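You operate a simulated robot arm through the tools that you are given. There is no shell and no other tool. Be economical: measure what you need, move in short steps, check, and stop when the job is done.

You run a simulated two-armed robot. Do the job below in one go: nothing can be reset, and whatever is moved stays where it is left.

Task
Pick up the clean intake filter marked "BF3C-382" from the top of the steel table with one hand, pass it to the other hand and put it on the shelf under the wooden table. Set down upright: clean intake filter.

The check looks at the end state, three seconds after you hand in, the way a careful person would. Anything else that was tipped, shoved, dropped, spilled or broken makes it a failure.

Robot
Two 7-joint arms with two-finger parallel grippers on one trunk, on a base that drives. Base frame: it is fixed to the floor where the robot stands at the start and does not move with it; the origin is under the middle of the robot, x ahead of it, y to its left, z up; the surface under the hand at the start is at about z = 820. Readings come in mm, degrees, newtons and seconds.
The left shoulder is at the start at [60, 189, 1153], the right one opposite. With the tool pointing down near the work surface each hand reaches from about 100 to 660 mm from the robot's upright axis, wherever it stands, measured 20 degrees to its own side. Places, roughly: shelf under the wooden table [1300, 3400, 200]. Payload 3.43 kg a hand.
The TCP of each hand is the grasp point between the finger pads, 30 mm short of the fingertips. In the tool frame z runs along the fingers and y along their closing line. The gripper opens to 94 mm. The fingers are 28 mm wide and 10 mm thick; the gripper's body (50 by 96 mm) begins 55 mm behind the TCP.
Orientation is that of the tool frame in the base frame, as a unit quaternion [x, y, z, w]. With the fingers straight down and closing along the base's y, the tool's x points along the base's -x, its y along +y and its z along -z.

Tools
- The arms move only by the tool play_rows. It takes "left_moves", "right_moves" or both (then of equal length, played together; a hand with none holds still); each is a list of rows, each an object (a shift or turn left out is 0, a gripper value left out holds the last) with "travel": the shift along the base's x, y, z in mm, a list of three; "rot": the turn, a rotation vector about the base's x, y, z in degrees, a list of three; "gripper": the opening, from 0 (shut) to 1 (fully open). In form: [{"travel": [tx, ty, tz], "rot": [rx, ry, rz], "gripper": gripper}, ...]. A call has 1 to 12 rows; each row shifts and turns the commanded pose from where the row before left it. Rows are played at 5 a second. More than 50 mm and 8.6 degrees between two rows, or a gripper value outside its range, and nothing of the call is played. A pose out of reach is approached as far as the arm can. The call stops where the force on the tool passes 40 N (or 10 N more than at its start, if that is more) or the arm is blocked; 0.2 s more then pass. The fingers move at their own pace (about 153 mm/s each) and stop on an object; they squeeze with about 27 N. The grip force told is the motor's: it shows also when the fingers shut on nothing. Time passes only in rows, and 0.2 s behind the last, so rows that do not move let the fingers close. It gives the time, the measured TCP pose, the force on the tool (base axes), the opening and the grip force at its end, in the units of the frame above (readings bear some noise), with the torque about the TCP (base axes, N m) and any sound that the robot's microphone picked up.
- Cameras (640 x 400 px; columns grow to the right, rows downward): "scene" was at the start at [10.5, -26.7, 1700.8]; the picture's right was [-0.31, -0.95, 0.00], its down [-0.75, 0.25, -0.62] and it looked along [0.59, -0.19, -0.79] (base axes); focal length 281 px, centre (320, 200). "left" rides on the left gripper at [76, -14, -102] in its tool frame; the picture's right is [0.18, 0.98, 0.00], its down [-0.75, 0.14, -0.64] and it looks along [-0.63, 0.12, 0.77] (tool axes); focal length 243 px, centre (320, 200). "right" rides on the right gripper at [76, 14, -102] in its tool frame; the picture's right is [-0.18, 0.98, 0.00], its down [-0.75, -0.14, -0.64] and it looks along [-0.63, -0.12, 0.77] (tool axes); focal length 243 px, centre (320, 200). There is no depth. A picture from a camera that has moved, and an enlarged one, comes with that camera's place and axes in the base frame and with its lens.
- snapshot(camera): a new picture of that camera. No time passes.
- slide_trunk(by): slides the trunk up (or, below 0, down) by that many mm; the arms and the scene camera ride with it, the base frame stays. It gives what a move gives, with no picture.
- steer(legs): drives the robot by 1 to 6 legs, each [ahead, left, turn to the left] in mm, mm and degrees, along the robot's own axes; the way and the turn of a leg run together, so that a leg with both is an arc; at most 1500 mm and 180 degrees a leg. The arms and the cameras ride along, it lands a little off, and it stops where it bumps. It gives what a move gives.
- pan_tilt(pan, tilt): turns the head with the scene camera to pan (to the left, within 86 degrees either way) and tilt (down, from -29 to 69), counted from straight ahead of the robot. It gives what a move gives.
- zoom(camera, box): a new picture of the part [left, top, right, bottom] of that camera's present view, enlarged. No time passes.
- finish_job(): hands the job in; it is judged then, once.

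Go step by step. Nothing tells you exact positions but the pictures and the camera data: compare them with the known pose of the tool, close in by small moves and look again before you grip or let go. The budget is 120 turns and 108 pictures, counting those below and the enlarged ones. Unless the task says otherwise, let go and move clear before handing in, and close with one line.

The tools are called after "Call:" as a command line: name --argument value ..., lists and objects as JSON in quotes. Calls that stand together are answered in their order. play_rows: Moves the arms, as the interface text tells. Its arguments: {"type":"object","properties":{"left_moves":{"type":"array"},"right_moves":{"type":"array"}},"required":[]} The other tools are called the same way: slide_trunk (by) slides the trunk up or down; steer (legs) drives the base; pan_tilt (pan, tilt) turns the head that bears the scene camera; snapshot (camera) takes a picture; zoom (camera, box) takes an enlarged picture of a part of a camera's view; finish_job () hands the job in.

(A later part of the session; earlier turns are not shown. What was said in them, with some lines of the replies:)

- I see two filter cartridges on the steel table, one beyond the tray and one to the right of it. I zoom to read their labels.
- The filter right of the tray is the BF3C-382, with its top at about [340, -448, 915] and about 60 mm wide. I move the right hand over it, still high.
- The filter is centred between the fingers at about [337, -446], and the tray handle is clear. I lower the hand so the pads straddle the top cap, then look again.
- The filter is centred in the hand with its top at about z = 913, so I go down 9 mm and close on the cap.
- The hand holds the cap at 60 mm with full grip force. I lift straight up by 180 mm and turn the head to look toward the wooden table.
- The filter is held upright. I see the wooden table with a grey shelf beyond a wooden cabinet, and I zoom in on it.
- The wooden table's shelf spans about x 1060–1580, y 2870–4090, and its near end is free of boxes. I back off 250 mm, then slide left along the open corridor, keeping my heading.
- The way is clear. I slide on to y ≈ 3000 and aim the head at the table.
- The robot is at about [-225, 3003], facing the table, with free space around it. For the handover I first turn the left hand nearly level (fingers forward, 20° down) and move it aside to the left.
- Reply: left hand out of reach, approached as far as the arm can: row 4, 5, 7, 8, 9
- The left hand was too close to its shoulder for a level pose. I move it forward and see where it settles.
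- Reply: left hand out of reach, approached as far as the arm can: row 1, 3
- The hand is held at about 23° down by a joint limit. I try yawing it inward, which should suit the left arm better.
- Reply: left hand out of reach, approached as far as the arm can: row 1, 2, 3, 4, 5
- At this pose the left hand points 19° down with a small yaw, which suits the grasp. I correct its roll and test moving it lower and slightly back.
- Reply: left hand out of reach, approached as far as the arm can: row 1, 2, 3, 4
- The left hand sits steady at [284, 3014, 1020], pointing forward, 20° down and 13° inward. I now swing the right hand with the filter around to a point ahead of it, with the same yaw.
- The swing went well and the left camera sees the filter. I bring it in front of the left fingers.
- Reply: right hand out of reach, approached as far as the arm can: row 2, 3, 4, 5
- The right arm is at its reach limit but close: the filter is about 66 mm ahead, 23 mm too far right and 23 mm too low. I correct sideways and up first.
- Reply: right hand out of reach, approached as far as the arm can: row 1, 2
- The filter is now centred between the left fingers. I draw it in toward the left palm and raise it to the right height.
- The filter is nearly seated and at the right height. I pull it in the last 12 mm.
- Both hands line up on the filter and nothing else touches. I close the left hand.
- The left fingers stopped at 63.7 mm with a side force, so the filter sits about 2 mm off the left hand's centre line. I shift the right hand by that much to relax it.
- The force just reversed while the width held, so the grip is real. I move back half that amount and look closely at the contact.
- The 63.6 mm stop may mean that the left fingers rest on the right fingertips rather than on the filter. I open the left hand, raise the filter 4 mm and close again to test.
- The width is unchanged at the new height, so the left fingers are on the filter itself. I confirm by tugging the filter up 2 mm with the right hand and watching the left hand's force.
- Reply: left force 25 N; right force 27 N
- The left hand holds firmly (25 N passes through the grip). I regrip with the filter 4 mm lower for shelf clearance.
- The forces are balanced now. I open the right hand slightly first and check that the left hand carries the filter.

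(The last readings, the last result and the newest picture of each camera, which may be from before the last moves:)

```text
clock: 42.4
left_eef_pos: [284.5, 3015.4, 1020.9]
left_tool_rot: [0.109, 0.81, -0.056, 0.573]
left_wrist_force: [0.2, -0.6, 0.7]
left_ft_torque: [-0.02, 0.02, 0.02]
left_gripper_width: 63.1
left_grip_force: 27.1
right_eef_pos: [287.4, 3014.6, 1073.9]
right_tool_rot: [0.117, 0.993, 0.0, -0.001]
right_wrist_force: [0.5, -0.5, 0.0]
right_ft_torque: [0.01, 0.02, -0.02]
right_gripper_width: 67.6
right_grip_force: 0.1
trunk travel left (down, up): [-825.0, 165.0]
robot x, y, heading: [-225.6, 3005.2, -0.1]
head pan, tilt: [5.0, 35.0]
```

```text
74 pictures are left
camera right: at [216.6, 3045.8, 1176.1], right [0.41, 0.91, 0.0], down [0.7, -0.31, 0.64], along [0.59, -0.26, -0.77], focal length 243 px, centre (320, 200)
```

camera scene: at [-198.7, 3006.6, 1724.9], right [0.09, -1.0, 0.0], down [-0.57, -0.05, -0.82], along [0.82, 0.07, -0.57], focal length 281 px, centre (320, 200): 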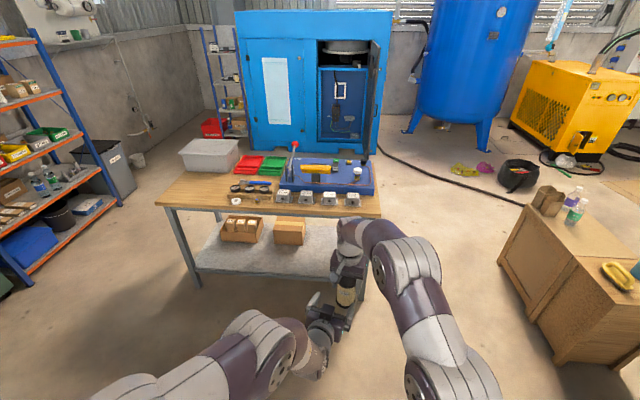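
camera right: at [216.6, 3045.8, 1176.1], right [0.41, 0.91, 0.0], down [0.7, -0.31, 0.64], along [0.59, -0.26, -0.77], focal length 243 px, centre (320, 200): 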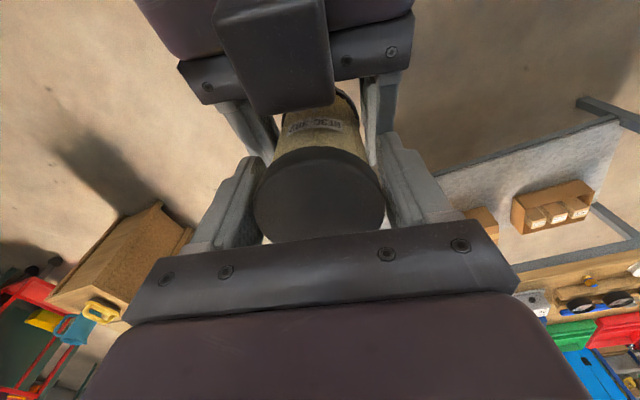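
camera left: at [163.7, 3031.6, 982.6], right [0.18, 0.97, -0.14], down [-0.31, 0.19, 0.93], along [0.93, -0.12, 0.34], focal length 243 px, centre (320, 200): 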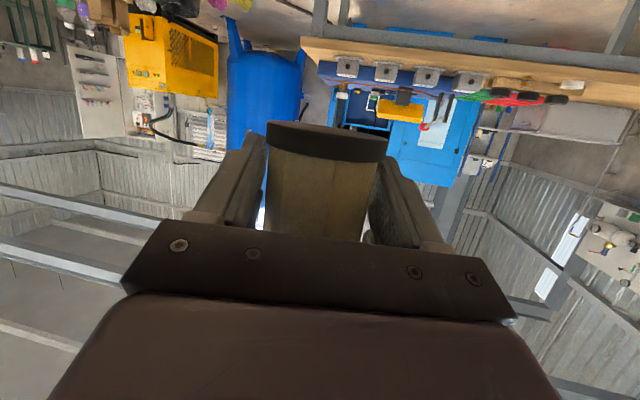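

The left hand holds the filter alone. I open the right hand fully and lift it off, then move it back to its own side.

Call:
play_rows --right_moves '[{"gripper": 0.9}, {"travel": [0, 0, 15]}, {"travel": [0, 0, 30]}, {"travel": [0, 0, 40]}, {"travel": [0, -25, 30]}, {"travel": [-10, -45, 0]}, {"travel": [-10, -45, 0]}, {"travel": [-10, -45, 0]}, {"travel": [-10, -45, 0]}, {"travel": [-20, -40, 0]}, {"travel": [-30, -30, 0]}, {"travel": [-30, -30, 0]}]'

Call:
snapshot --camera "scene"

Call:
snapshot --camera "left"

```text
clock: 45.0
left_eef_pos: [283.9, 3014.8, 1020.2]
left_tool_rot: [0.108, 0.81, -0.056, 0.574]
left_wrist_force: [-0.1, -0.2, 0.2]
left_ft_torque: [-0.02, 0.0, 0.04]
left_gripper_width: 63.5
left_grip_force: 26.9
right_eef_pos: [142.9, 2699.6, 1155.2]
right_tool_rot: [0.116, 0.993, 0.0, 0.001]
right_wrist_force: [-0.1, 0.6, -0.5]
right_ft_torque: [0.0, 0.0, 0.01]
right_gripper_width: 84.6
right_grip_force: 0.1
right hand out of reach, approached as far as the arm can: row 4, 5
trunk travel left (down, up): [-825.0, 165.0]
robot x, y, heading: [-222.5, 3004.1, -0.3]
head pan, tilt: [5.0, 35.0]
```

```text
73 pictures are left
camera scene: at [-199.9, 3006.4, 1724.9], right [0.09, -1.0, 0.0], down [-0.57, -0.05, -0.82], along [0.82, 0.07, -0.57], focal length 281 px, centre (320, 200)
```

scene: 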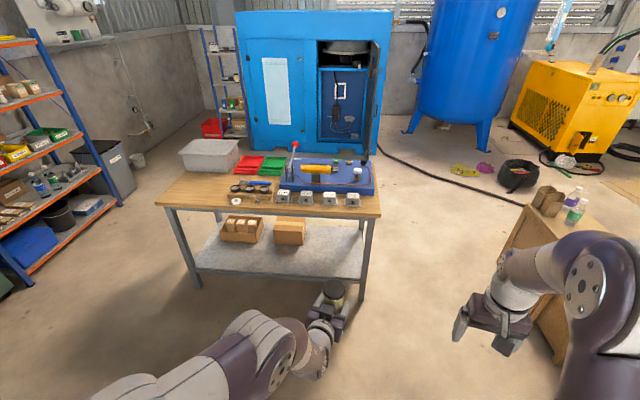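

```text
72 pictures are left
camera left: at [162.8, 3031.1, 983.0], right [0.18, 0.97, -0.14], down [-0.31, 0.19, 0.93], along [0.93, -0.12, 0.34], focal length 243 px, centre (320, 200)
```

left: 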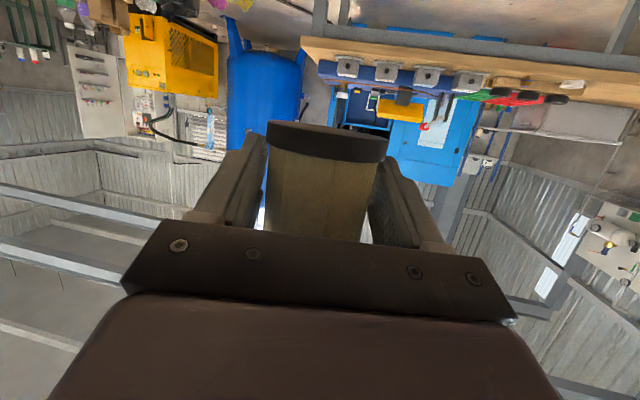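

The transfer is done. The shelf's front edge is at about x = 1065–1075 and its top at z ≈ 190–200, with free space around y ≈ 3015. I lower the trunk in steps.

Call:
slide_trunk --by -400

Call:
snapshot --camera "scene"

```text
clock: 48.9
left_eef_pos: [284.8, 3014.7, 620.5]
left_tool_rot: [0.109, 0.811, -0.057, 0.573]
left_wrist_force: [-0.2, -0.2, 0.0]
left_ft_torque: [0.0, -0.01, -0.03]
left_gripper_width: 63.2
left_grip_force: 26.7
right_eef_pos: [144.4, 2701.2, 754.8]
right_tool_rot: [0.116, 0.993, 0.001, 0.0]
right_wrist_force: [0.3, -0.7, 1.1]
right_ft_torque: [-0.01, 0.02, -0.02]
right_gripper_width: 84.6
right_grip_force: 0.0
trunk travel left (down, up): [-425.0, 565.0]
robot x, y, heading: [-225.0, 3004.2, -0.1]
head pan, tilt: [5.0, 35.0]
```

```text
71 pictures are left
camera scene: at [-198.6, 3007.5, 1324.9], right [0.09, -1.0, 0.0], down [-0.57, -0.05, -0.82], along [0.82, 0.07, -0.57], focal length 281 px, centre (320, 200)
```

scene: 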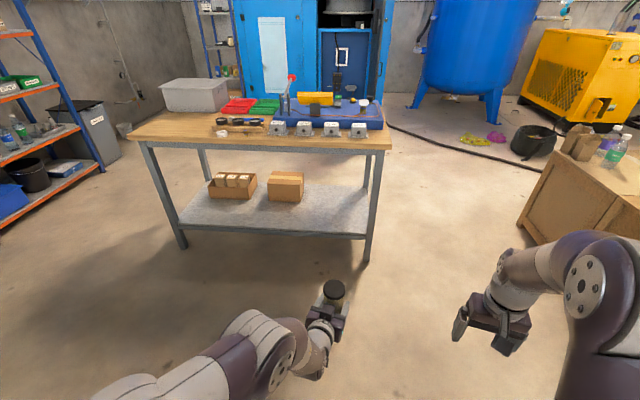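

All is steady. I lower another 330 mm.

Call:
slide_trunk --by -330

Call:
snapshot --camera "scene"

```text
clock: 52.1
left_eef_pos: [284.2, 3015.2, 289.8]
left_tool_rot: [0.108, 0.811, -0.056, 0.573]
left_wrist_force: [0.7, -0.3, -0.1]
left_ft_torque: [0.03, -0.02, -0.01]
left_gripper_width: 63.1
left_grip_force: 26.4
right_eef_pos: [143.3, 2701.0, 424.9]
right_tool_rot: [0.116, 0.993, 0.001, 0.0]
right_wrist_force: [-0.1, -0.3, 1.0]
right_ft_torque: [0.01, -0.01, -0.01]
right_gripper_width: 84.7
right_grip_force: 0.0
trunk travel left (down, up): [-95.0, 895.0]
robot x, y, heading: [-225.2, 3003.8, 0.1]
head pan, tilt: [5.0, 35.0]
```

```text
70 pictures are left
camera scene: at [-198.6, 3007.5, 994.9], right [0.09, -1.0, 0.0], down [-0.57, -0.05, -0.82], along [0.82, 0.07, -0.57], focal length 281 px, centre (320, 200)
```

scene: 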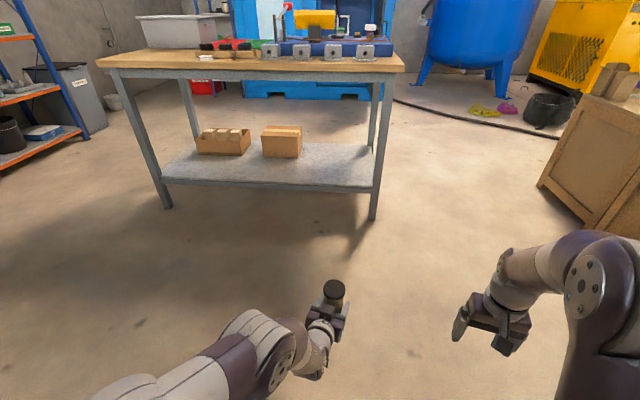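

The shelf top is at about z = 195–205, and the filter bottom is at about 260. I drive 700 mm ahead and look again.

Call:
steer --legs '[[700, 0, 0]]'

Call:
snapshot --camera "scene"

Call:
snapshot --camera "left"

```text
clock: 56.0
left_eef_pos: [990.4, 3011.8, 290.5]
left_tool_rot: [0.11, 0.81, -0.057, 0.573]
left_wrist_force: [-0.1, -0.2, 0.6]
left_ft_torque: [0.02, 0.02, 0.04]
left_gripper_width: 63.1
left_grip_force: 27.1
right_eef_pos: [849.9, 2697.4, 426.1]
right_tool_rot: [0.119, 0.993, 0.0, -0.001]
right_wrist_force: [0.2, -0.7, 0.7]
right_ft_torque: [0.01, 0.01, -0.02]
right_gripper_width: 84.7
right_grip_force: 0.0
trunk travel left (down, up): [-95.0, 895.0]
robot x, y, heading: [484.3, 3004.0, -0.3]
head pan, tilt: [5.0, 35.0]
```

```text
69 pictures are left
camera scene: at [507.4, 3005.4, 994.9], right [0.08, -1.0, 0.0], down [-0.57, -0.05, -0.82], along [0.82, 0.07, -0.57], focal length 281 px, centre (320, 200)
```

scene: 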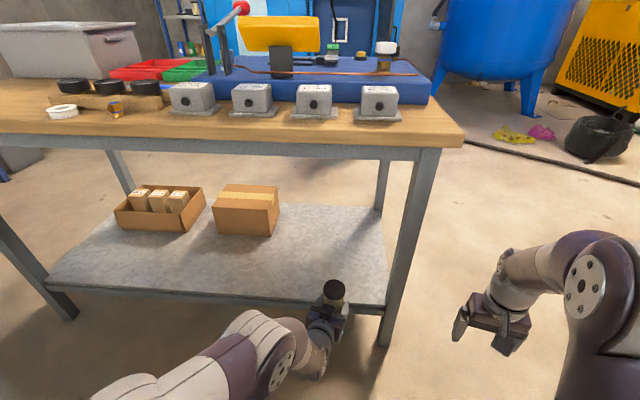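

```text
68 pictures are left
camera left: at [869.6, 3028.2, 252.7], right [0.18, 0.97, -0.14], down [-0.31, 0.19, 0.93], along [0.93, -0.13, 0.34], focal length 243 px, centre (320, 200)
```

left: 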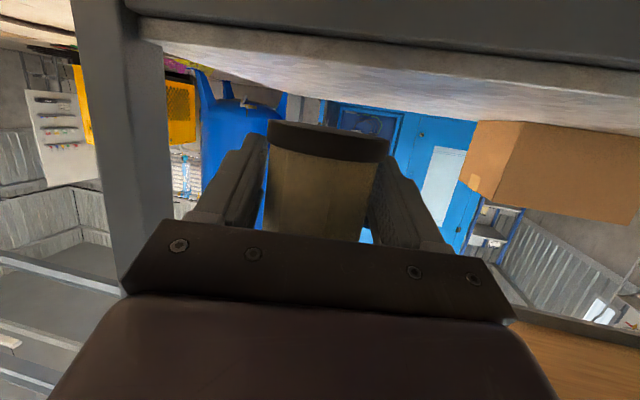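

The leg is well to the right and the shelf edge is just ahead. I zoom on the edge to pin down its height.

Call:
zoom --camera "left" --box '[120, 0, 440, 200]'

Call:
zoom --camera "scene" --box '[240, 230, 440, 355]'

```text
2.00 times, centred on (280, 100) of left
camera zoom: at [869.6, 3028.2, 252.7], right [0.18, 0.97, -0.14], down [-0.31, 0.19, 0.93], along [0.93, -0.13, 0.34], focal length 485 px, centre (400, 400)
```

zoom: 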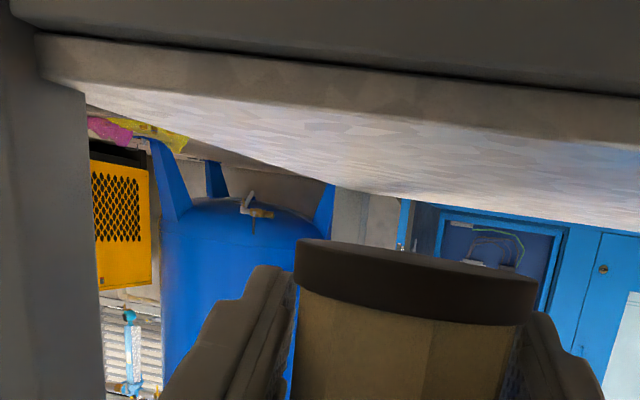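

```text
3.20 times, centred on (340, 292) of scene
camera zoom: at [507.4, 3005.4, 994.9], right [0.08, -1.0, 0.0], down [-0.57, -0.05, -0.82], along [0.82, 0.07, -0.57], focal length 899 px, centre (256, -96)
```

zoom: 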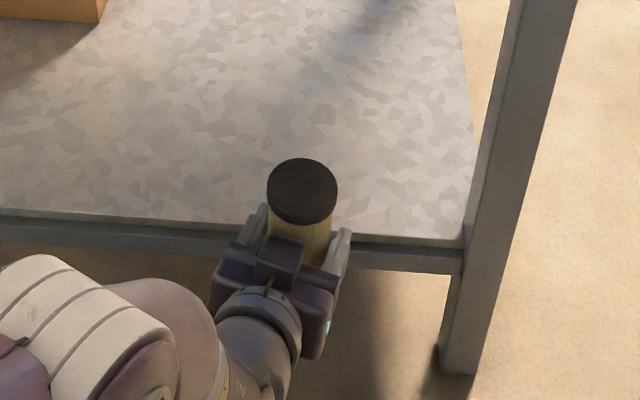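

The shelf's front edge comes out at about x = 1050 and its top at z ≈ 218, so the filter bottom has about 40 mm to spare. I drive 155 mm ahead.

Call:
steer --legs '[[155, 0, 0.3]]'

Call:
snapshot --camera "left"

Call:
snapshot --camera "scene"

```text
clock: 57.4
left_eef_pos: [1147.6, 3013.3, 290.6]
left_tool_rot: [0.108, 0.81, -0.056, 0.573]
left_wrist_force: [0.4, 0.5, 0.6]
left_ft_torque: [0.04, 0.02, 0.03]
left_gripper_width: 63.1
left_grip_force: 26.7
right_eef_pos: [1007.8, 2698.3, 425.6]
right_tool_rot: [0.116, 0.993, 0.001, 0.0]
right_wrist_force: [0.2, -0.5, -0.1]
right_ft_torque: [-0.01, 0.01, 0.05]
right_gripper_width: 84.7
right_grip_force: 0.1
trunk travel left (down, up): [-95.0, 895.0]
robot x, y, heading: [637.0, 3000.6, -0.1]
head pan, tilt: [5.0, 35.0]
```

```text
65 pictures are left
camera left: at [1025.9, 3029.3, 252.7], right [0.18, 0.97, -0.14], down [-0.31, 0.19, 0.93], along [0.93, -0.12, 0.34], focal length 243 px, centre (320, 200)
```

left: 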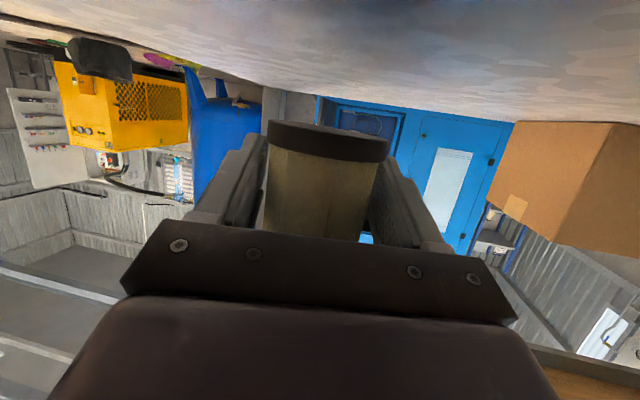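

```text
64 pictures are left
camera scene: at [663.8, 3005.1, 994.9], right [0.09, -1.0, 0.0], down [-0.57, -0.05, -0.82], along [0.82, 0.07, -0.57], focal length 281 px, centre (320, 200)
```

scene: 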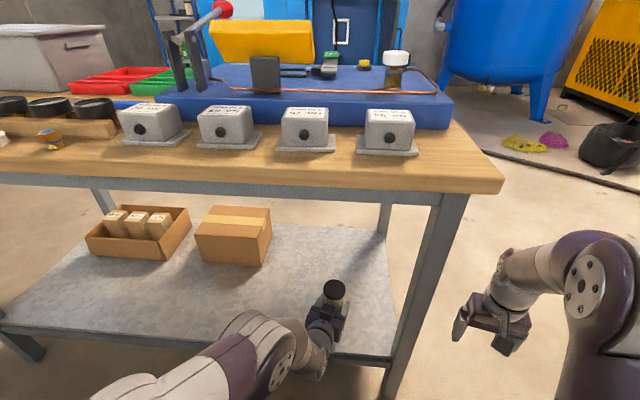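

The filter is over the shelf, 95 mm in from the edge. I lower by 30 mm first.

Call:
slide_trunk --by -30

Call:
zoom --camera "left" --box '[160, 0, 480, 200]'

Call:
zoom --camera "scene" --box '[280, 260, 400, 340]'

```text
clock: 58.1
left_eef_pos: [1146.3, 3013.1, 260.1]
left_tool_rot: [0.108, 0.81, -0.056, 0.573]
left_wrist_force: [-0.1, -0.4, -0.3]
left_ft_torque: [-0.01, -0.03, -0.02]
left_gripper_width: 63.0
left_grip_force: 27.1
right_eef_pos: [1007.1, 2699.2, 396.4]
right_tool_rot: [0.116, 0.993, 0.0, 0.0]
right_wrist_force: [-0.7, 0.2, -0.5]
right_ft_torque: [-0.01, 0.03, -0.01]
right_gripper_width: 84.6
right_grip_force: 0.0
trunk travel left (down, up): [-65.0, 925.0]
robot x, y, heading: [637.7, 3001.6, -0.1]
head pan, tilt: [5.0, 35.0]
```

```text
2.00 times, centred on (320, 100) of left
camera zoom: at [1025.9, 3029.3, 222.6], right [0.18, 0.97, -0.14], down [-0.31, 0.19, 0.93], along [0.93, -0.12, 0.34], focal length 485 px, centre (320, 400)
```

zoom: 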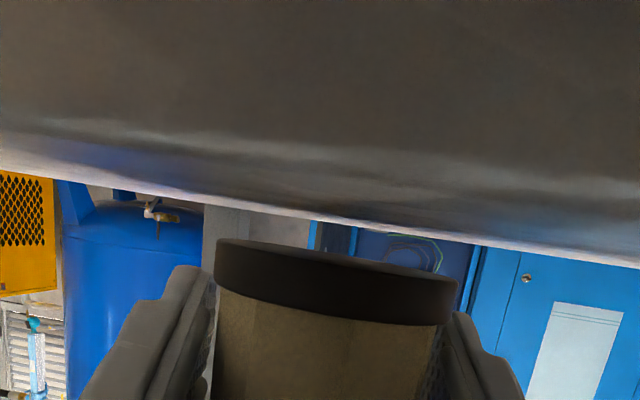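

```text
5.00 times, centred on (340, 300) of scene
camera zoom: at [663.8, 3005.1, 964.9], right [0.09, -1.0, 0.0], down [-0.57, -0.05, -0.82], along [0.82, 0.07, -0.57], focal length 1404 px, centre (220, -300)
```

zoom: 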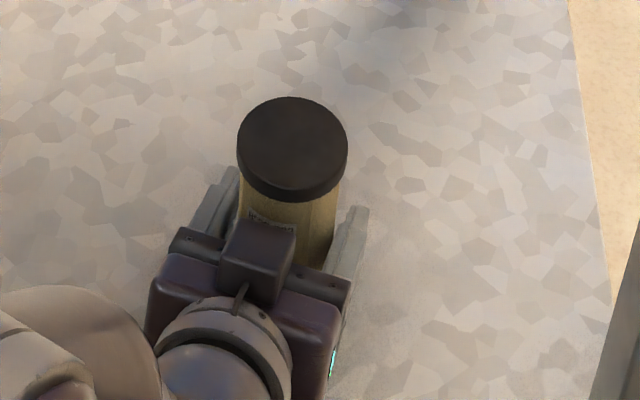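

The shelf top is at about z = 220, so about 10 mm is left. I lower in small steps while watching the force.

Call:
slide_trunk --by -6

Call:
slide_trunk --by -2

```text
clock: 58.7
left_eef_pos: [1146.2, 3012.9, 254.2]
left_tool_rot: [0.108, 0.81, -0.056, 0.573]
left_wrist_force: [-0.5, 0.0, 0.1]
left_ft_torque: [-0.02, -0.06, -0.01]
left_gripper_width: 63.2
left_grip_force: 27.4
right_eef_pos: [1006.7, 2700.2, 389.7]
right_tool_rot: [0.117, 0.993, 0.0, 0.0]
right_wrist_force: [-0.4, 0.5, 0.2]
right_ft_torque: [-0.02, 0.02, 0.02]
right_gripper_width: 84.4
right_grip_force: 0.0
trunk travel left (down, up): [-59.0, 931.0]
robot x, y, heading: [634.1, 2998.8, 0.1]
head pan, tilt: [5.0, 35.0]
```

```text
clock: 59.2
left_eef_pos: [1146.9, 3012.3, 251.7]
left_tool_rot: [0.109, 0.811, -0.056, 0.573]
left_wrist_force: [-0.7, -1.0, -0.3]
left_ft_torque: [0.01, -0.03, -0.03]
left_gripper_width: 63.2
left_grip_force: 27.0
right_eef_pos: [1007.0, 2698.7, 387.7]
right_tool_rot: [0.117, 0.993, 0.0, 0.001]
right_wrist_force: [0.0, 0.3, -0.8]
right_ft_torque: [-0.02, 0.02, 0.01]
right_gripper_width: 84.4
right_grip_force: 0.1
trunk travel left (down, up): [-57.0, 933.0]
robot x, y, heading: [640.7, 3003.1, -0.1]
head pan, tilt: [5.0, 35.0]
```

Call:
slide_trunk --by -2

Call:
slide_trunk --by -1.5

Call:
zoom --camera "left" --box '[160, 0, 480, 200]'

```text
clock: 59.7
left_eef_pos: [1146.6, 3013.6, 251.2]
left_tool_rot: [0.108, 0.81, -0.056, 0.574]
left_wrist_force: [-2.4, 1.2, 4.9]
left_ft_torque: [-0.12, 0.18, -0.06]
left_gripper_width: 63.2
left_grip_force: 27.1
right_eef_pos: [1007.5, 2698.9, 385.6]
right_tool_rot: [0.116, 0.993, 0.0, 0.0]
right_wrist_force: [0.3, -0.4, -0.3]
right_ft_torque: [0.0, -0.01, -0.05]
right_gripper_width: 84.6
right_grip_force: 0.1
trunk travel left (down, up): [-55.0, 935.0]
robot x, y, heading: [637.7, 2996.8, 0.2]
head pan, tilt: [5.0, 35.0]
```

```text
clock: 60.2
left_eef_pos: [1146.2, 3013.5, 251.0]
left_tool_rot: [0.108, 0.81, -0.056, 0.574]
left_wrist_force: [-6.5, 3.5, 15.8]
left_ft_torque: [-0.25, 0.46, -0.19]
left_gripper_width: 63.1
left_grip_force: 26.9
right_eef_pos: [1006.1, 2698.4, 384.5]
right_tool_rot: [0.116, 0.993, 0.0, 0.001]
right_wrist_force: [0.7, -0.5, -0.1]
right_ft_torque: [0.0, -0.02, -0.03]
right_gripper_width: 84.4
right_grip_force: 0.1
trunk travel left (down, up): [-54.0, 936.0]
robot x, y, heading: [635.7, 3001.2, 0.1]
head pan, tilt: [5.0, 35.0]
```

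```text
2.00 times, centred on (320, 100) of left
camera zoom: at [1026.6, 3028.9, 212.8], right [0.18, 0.97, -0.14], down [-0.32, 0.19, 0.93], along [0.93, -0.12, 0.34], focal length 485 px, centre (320, 400)
```

zoom: 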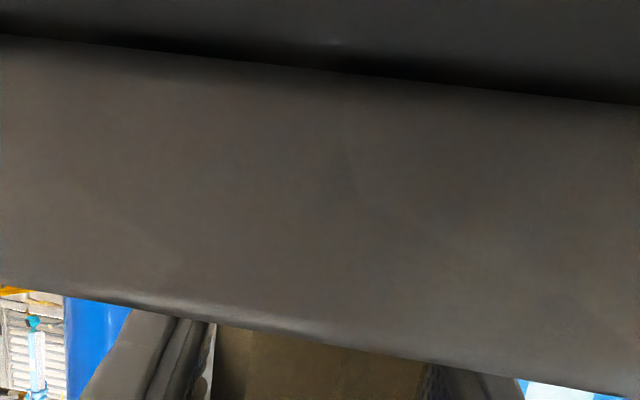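

The filter stands on the shelf (16 N of contact). I ease off 1 mm and open the left fingers.

Call:
slide_trunk --by 1.2

Call:
play_rows --left_moves '[{"gripper": 0.75}, {}, {}, {"gripper": 1.0}, {}, {}]'

Call:
zoom --camera "scene" --box '[260, 250, 420, 350]'

Call:
snapshot --camera "left"

```text
clock: 60.7
left_eef_pos: [1146.9, 3012.1, 251.8]
left_tool_rot: [0.108, 0.81, -0.056, 0.573]
left_wrist_force: [5.5, -0.1, 10.3]
left_ft_torque: [-0.23, 0.03, 0.11]
left_gripper_width: 63.0
left_grip_force: 27.1
right_eef_pos: [1006.1, 2699.4, 385.7]
right_tool_rot: [0.117, 0.993, 0.0, 0.0]
right_wrist_force: [0.4, -0.2, 0.8]
right_ft_torque: [-0.01, 0.0, -0.01]
right_gripper_width: 84.7
right_grip_force: 0.0
trunk travel left (down, up): [-55.0, 935.0]
robot x, y, heading: [639.3, 2997.2, -0.3]
head pan, tilt: [5.0, 35.0]
```

```text
clock: 62.1
left_eef_pos: [1146.7, 3012.3, 249.2]
left_tool_rot: [0.108, 0.81, -0.056, 0.573]
left_wrist_force: [-0.4, -0.2, 1.0]
left_ft_torque: [0.05, 0.01, 0.01]
left_gripper_width: 94.0
left_grip_force: 0.0
right_eef_pos: [1006.5, 2698.4, 385.9]
right_tool_rot: [0.117, 0.993, 0.0, 0.0]
right_wrist_force: [-0.9, -0.5, 0.3]
right_ft_torque: [0.02, -0.01, 0.03]
right_gripper_width: 84.8
right_grip_force: 0.0
trunk travel left (down, up): [-55.0, 935.0]
robot x, y, heading: [638.5, 2997.5, -0.0]
head pan, tilt: [5.0, 35.0]
```

```text
4.00 times, centred on (340, 300) of scene
camera zoom: at [663.8, 3005.1, 954.6], right [0.09, -1.0, 0.0], down [-0.57, -0.05, -0.82], along [0.82, 0.07, -0.57], focal length 1123 px, centre (240, -200)
```

zoom: 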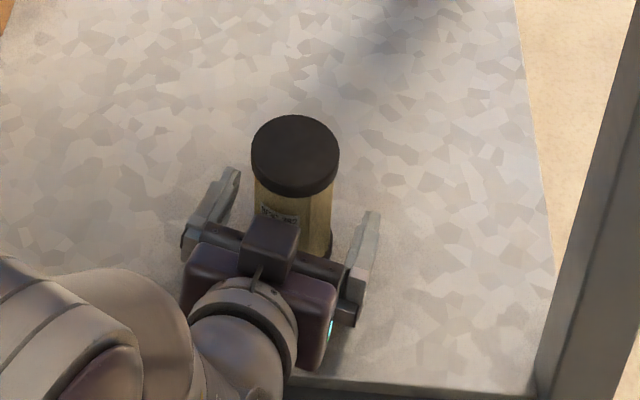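

```text
59 pictures are left
camera left: at [1025.9, 3029.3, 212.3], right [0.18, 0.97, -0.14], down [-0.31, 0.19, 0.93], along [0.93, -0.12, 0.34], focal length 243 px, centre (320, 200)
```

left: 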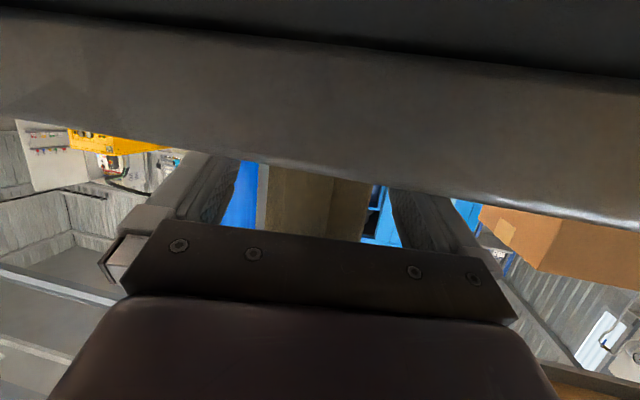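

The filter stands free between the open fingers. I raise the trunk straight up in two steps to clear it.

Call:
slide_trunk --by 40

Call:
slide_trunk --by 100

Call:
snapshot --camera "scene"

```text
clock: 63.0
left_eef_pos: [1147.2, 3012.6, 290.3]
left_tool_rot: [0.109, 0.811, -0.057, 0.572]
left_wrist_force: [0.2, 0.1, 0.6]
left_ft_torque: [0.0, -0.04, 0.0]
left_gripper_width: 93.9
left_grip_force: 0.1
right_eef_pos: [1006.3, 2698.8, 426.1]
right_tool_rot: [0.117, 0.993, 0.0, 0.001]
right_wrist_force: [-0.4, 0.3, 1.5]
right_ft_torque: [0.0, -0.02, 0.04]
right_gripper_width: 84.5
right_grip_force: 0.1
trunk travel left (down, up): [-95.0, 895.0]
robot x, y, heading: [640.4, 2999.8, 0.2]
head pan, tilt: [5.0, 35.0]
```

```text
clock: 64.3
left_eef_pos: [1146.8, 3012.8, 389.7]
left_tool_rot: [0.108, 0.811, -0.056, 0.572]
left_wrist_force: [-0.7, 0.6, -0.3]
left_ft_torque: [0.01, -0.01, 0.01]
left_gripper_width: 94.4
left_grip_force: 0.1
right_eef_pos: [1005.9, 2697.4, 526.2]
right_tool_rot: [0.117, 0.993, 0.0, 0.0]
right_wrist_force: [-0.6, 0.2, -0.5]
right_ft_torque: [-0.01, -0.01, 0.0]
right_gripper_width: 84.6
right_grip_force: 0.0
trunk travel left (down, up): [-195.0, 795.0]
robot x, y, heading: [635.8, 3000.9, -0.1]
head pan, tilt: [5.0, 35.0]
```

```text
58 pictures are left
camera scene: at [663.9, 3005.1, 1094.5], right [0.09, -1.0, 0.0], down [-0.57, -0.05, -0.82], along [0.82, 0.07, -0.57], focal length 281 px, centre (320, 200)
```

scene: 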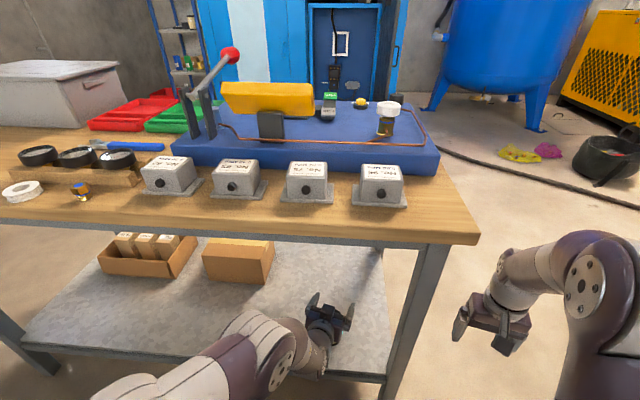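

The hand is clear above the filter. I back the robot away 500 mm and check.

Call:
steer --legs '[[-500, 0, 0]]'

Call:
snapshot --camera "scene"

Call:
zoom --camera "scene" --box '[240, 140, 440, 265]'

```text
clock: 67.2
left_eef_pos: [645.5, 3013.2, 389.6]
left_tool_rot: [0.108, 0.81, -0.056, 0.573]
left_wrist_force: [-0.9, 0.5, -1.0]
left_ft_torque: [0.01, 0.01, -0.01]
left_gripper_width: 94.0
left_grip_force: 0.1
right_eef_pos: [505.4, 2700.4, 525.4]
right_tool_rot: [0.115, 0.993, 0.0, 0.0]
right_wrist_force: [0.7, -0.4, -1.2]
right_ft_torque: [0.0, -0.03, 0.03]
right_gripper_width: 84.7
right_grip_force: 0.0
trunk travel left (down, up): [-195.0, 795.0]
robot x, y, heading: [136.9, 3001.0, -0.2]
head pan, tilt: [5.0, 35.0]
```

```text
57 pictures are left
camera scene: at [161.9, 3005.2, 1094.6], right [0.09, -1.0, 0.0], down [-0.57, -0.05, -0.82], along [0.82, 0.07, -0.57], focal length 281 px, centre (320, 200)
```

scene: 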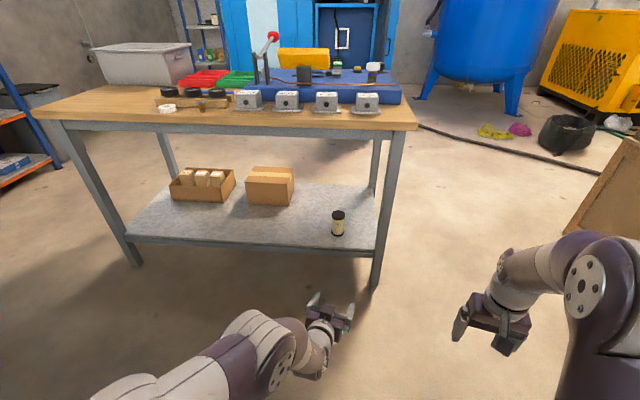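

```text
3.20 times, centred on (340, 202) of scene
camera zoom: at [161.9, 3005.2, 1094.6], right [0.09, -1.0, 0.0], down [-0.57, -0.05, -0.82], along [0.82, 0.07, -0.57], focal length 899 px, centre (256, 192)
```

zoom: 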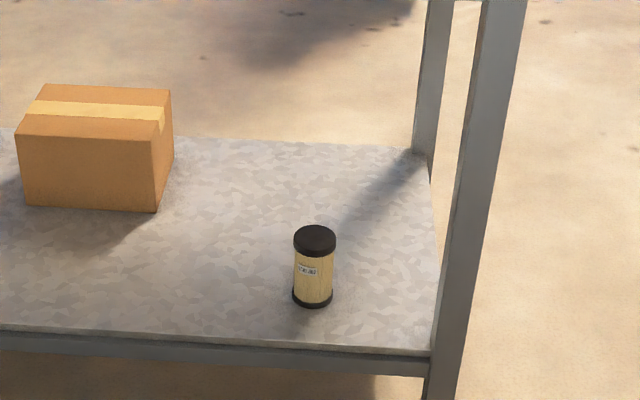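

The filter stands upright on the shelf, nothing else has moved, and both hands are clear. I hand in.

Call:
finish_job

```text
The job is handed in.
```

The clean intake filter BF3C-382 was picked up with the right hand, passed to the left, and now stands upright on the shelf under the wooden table.
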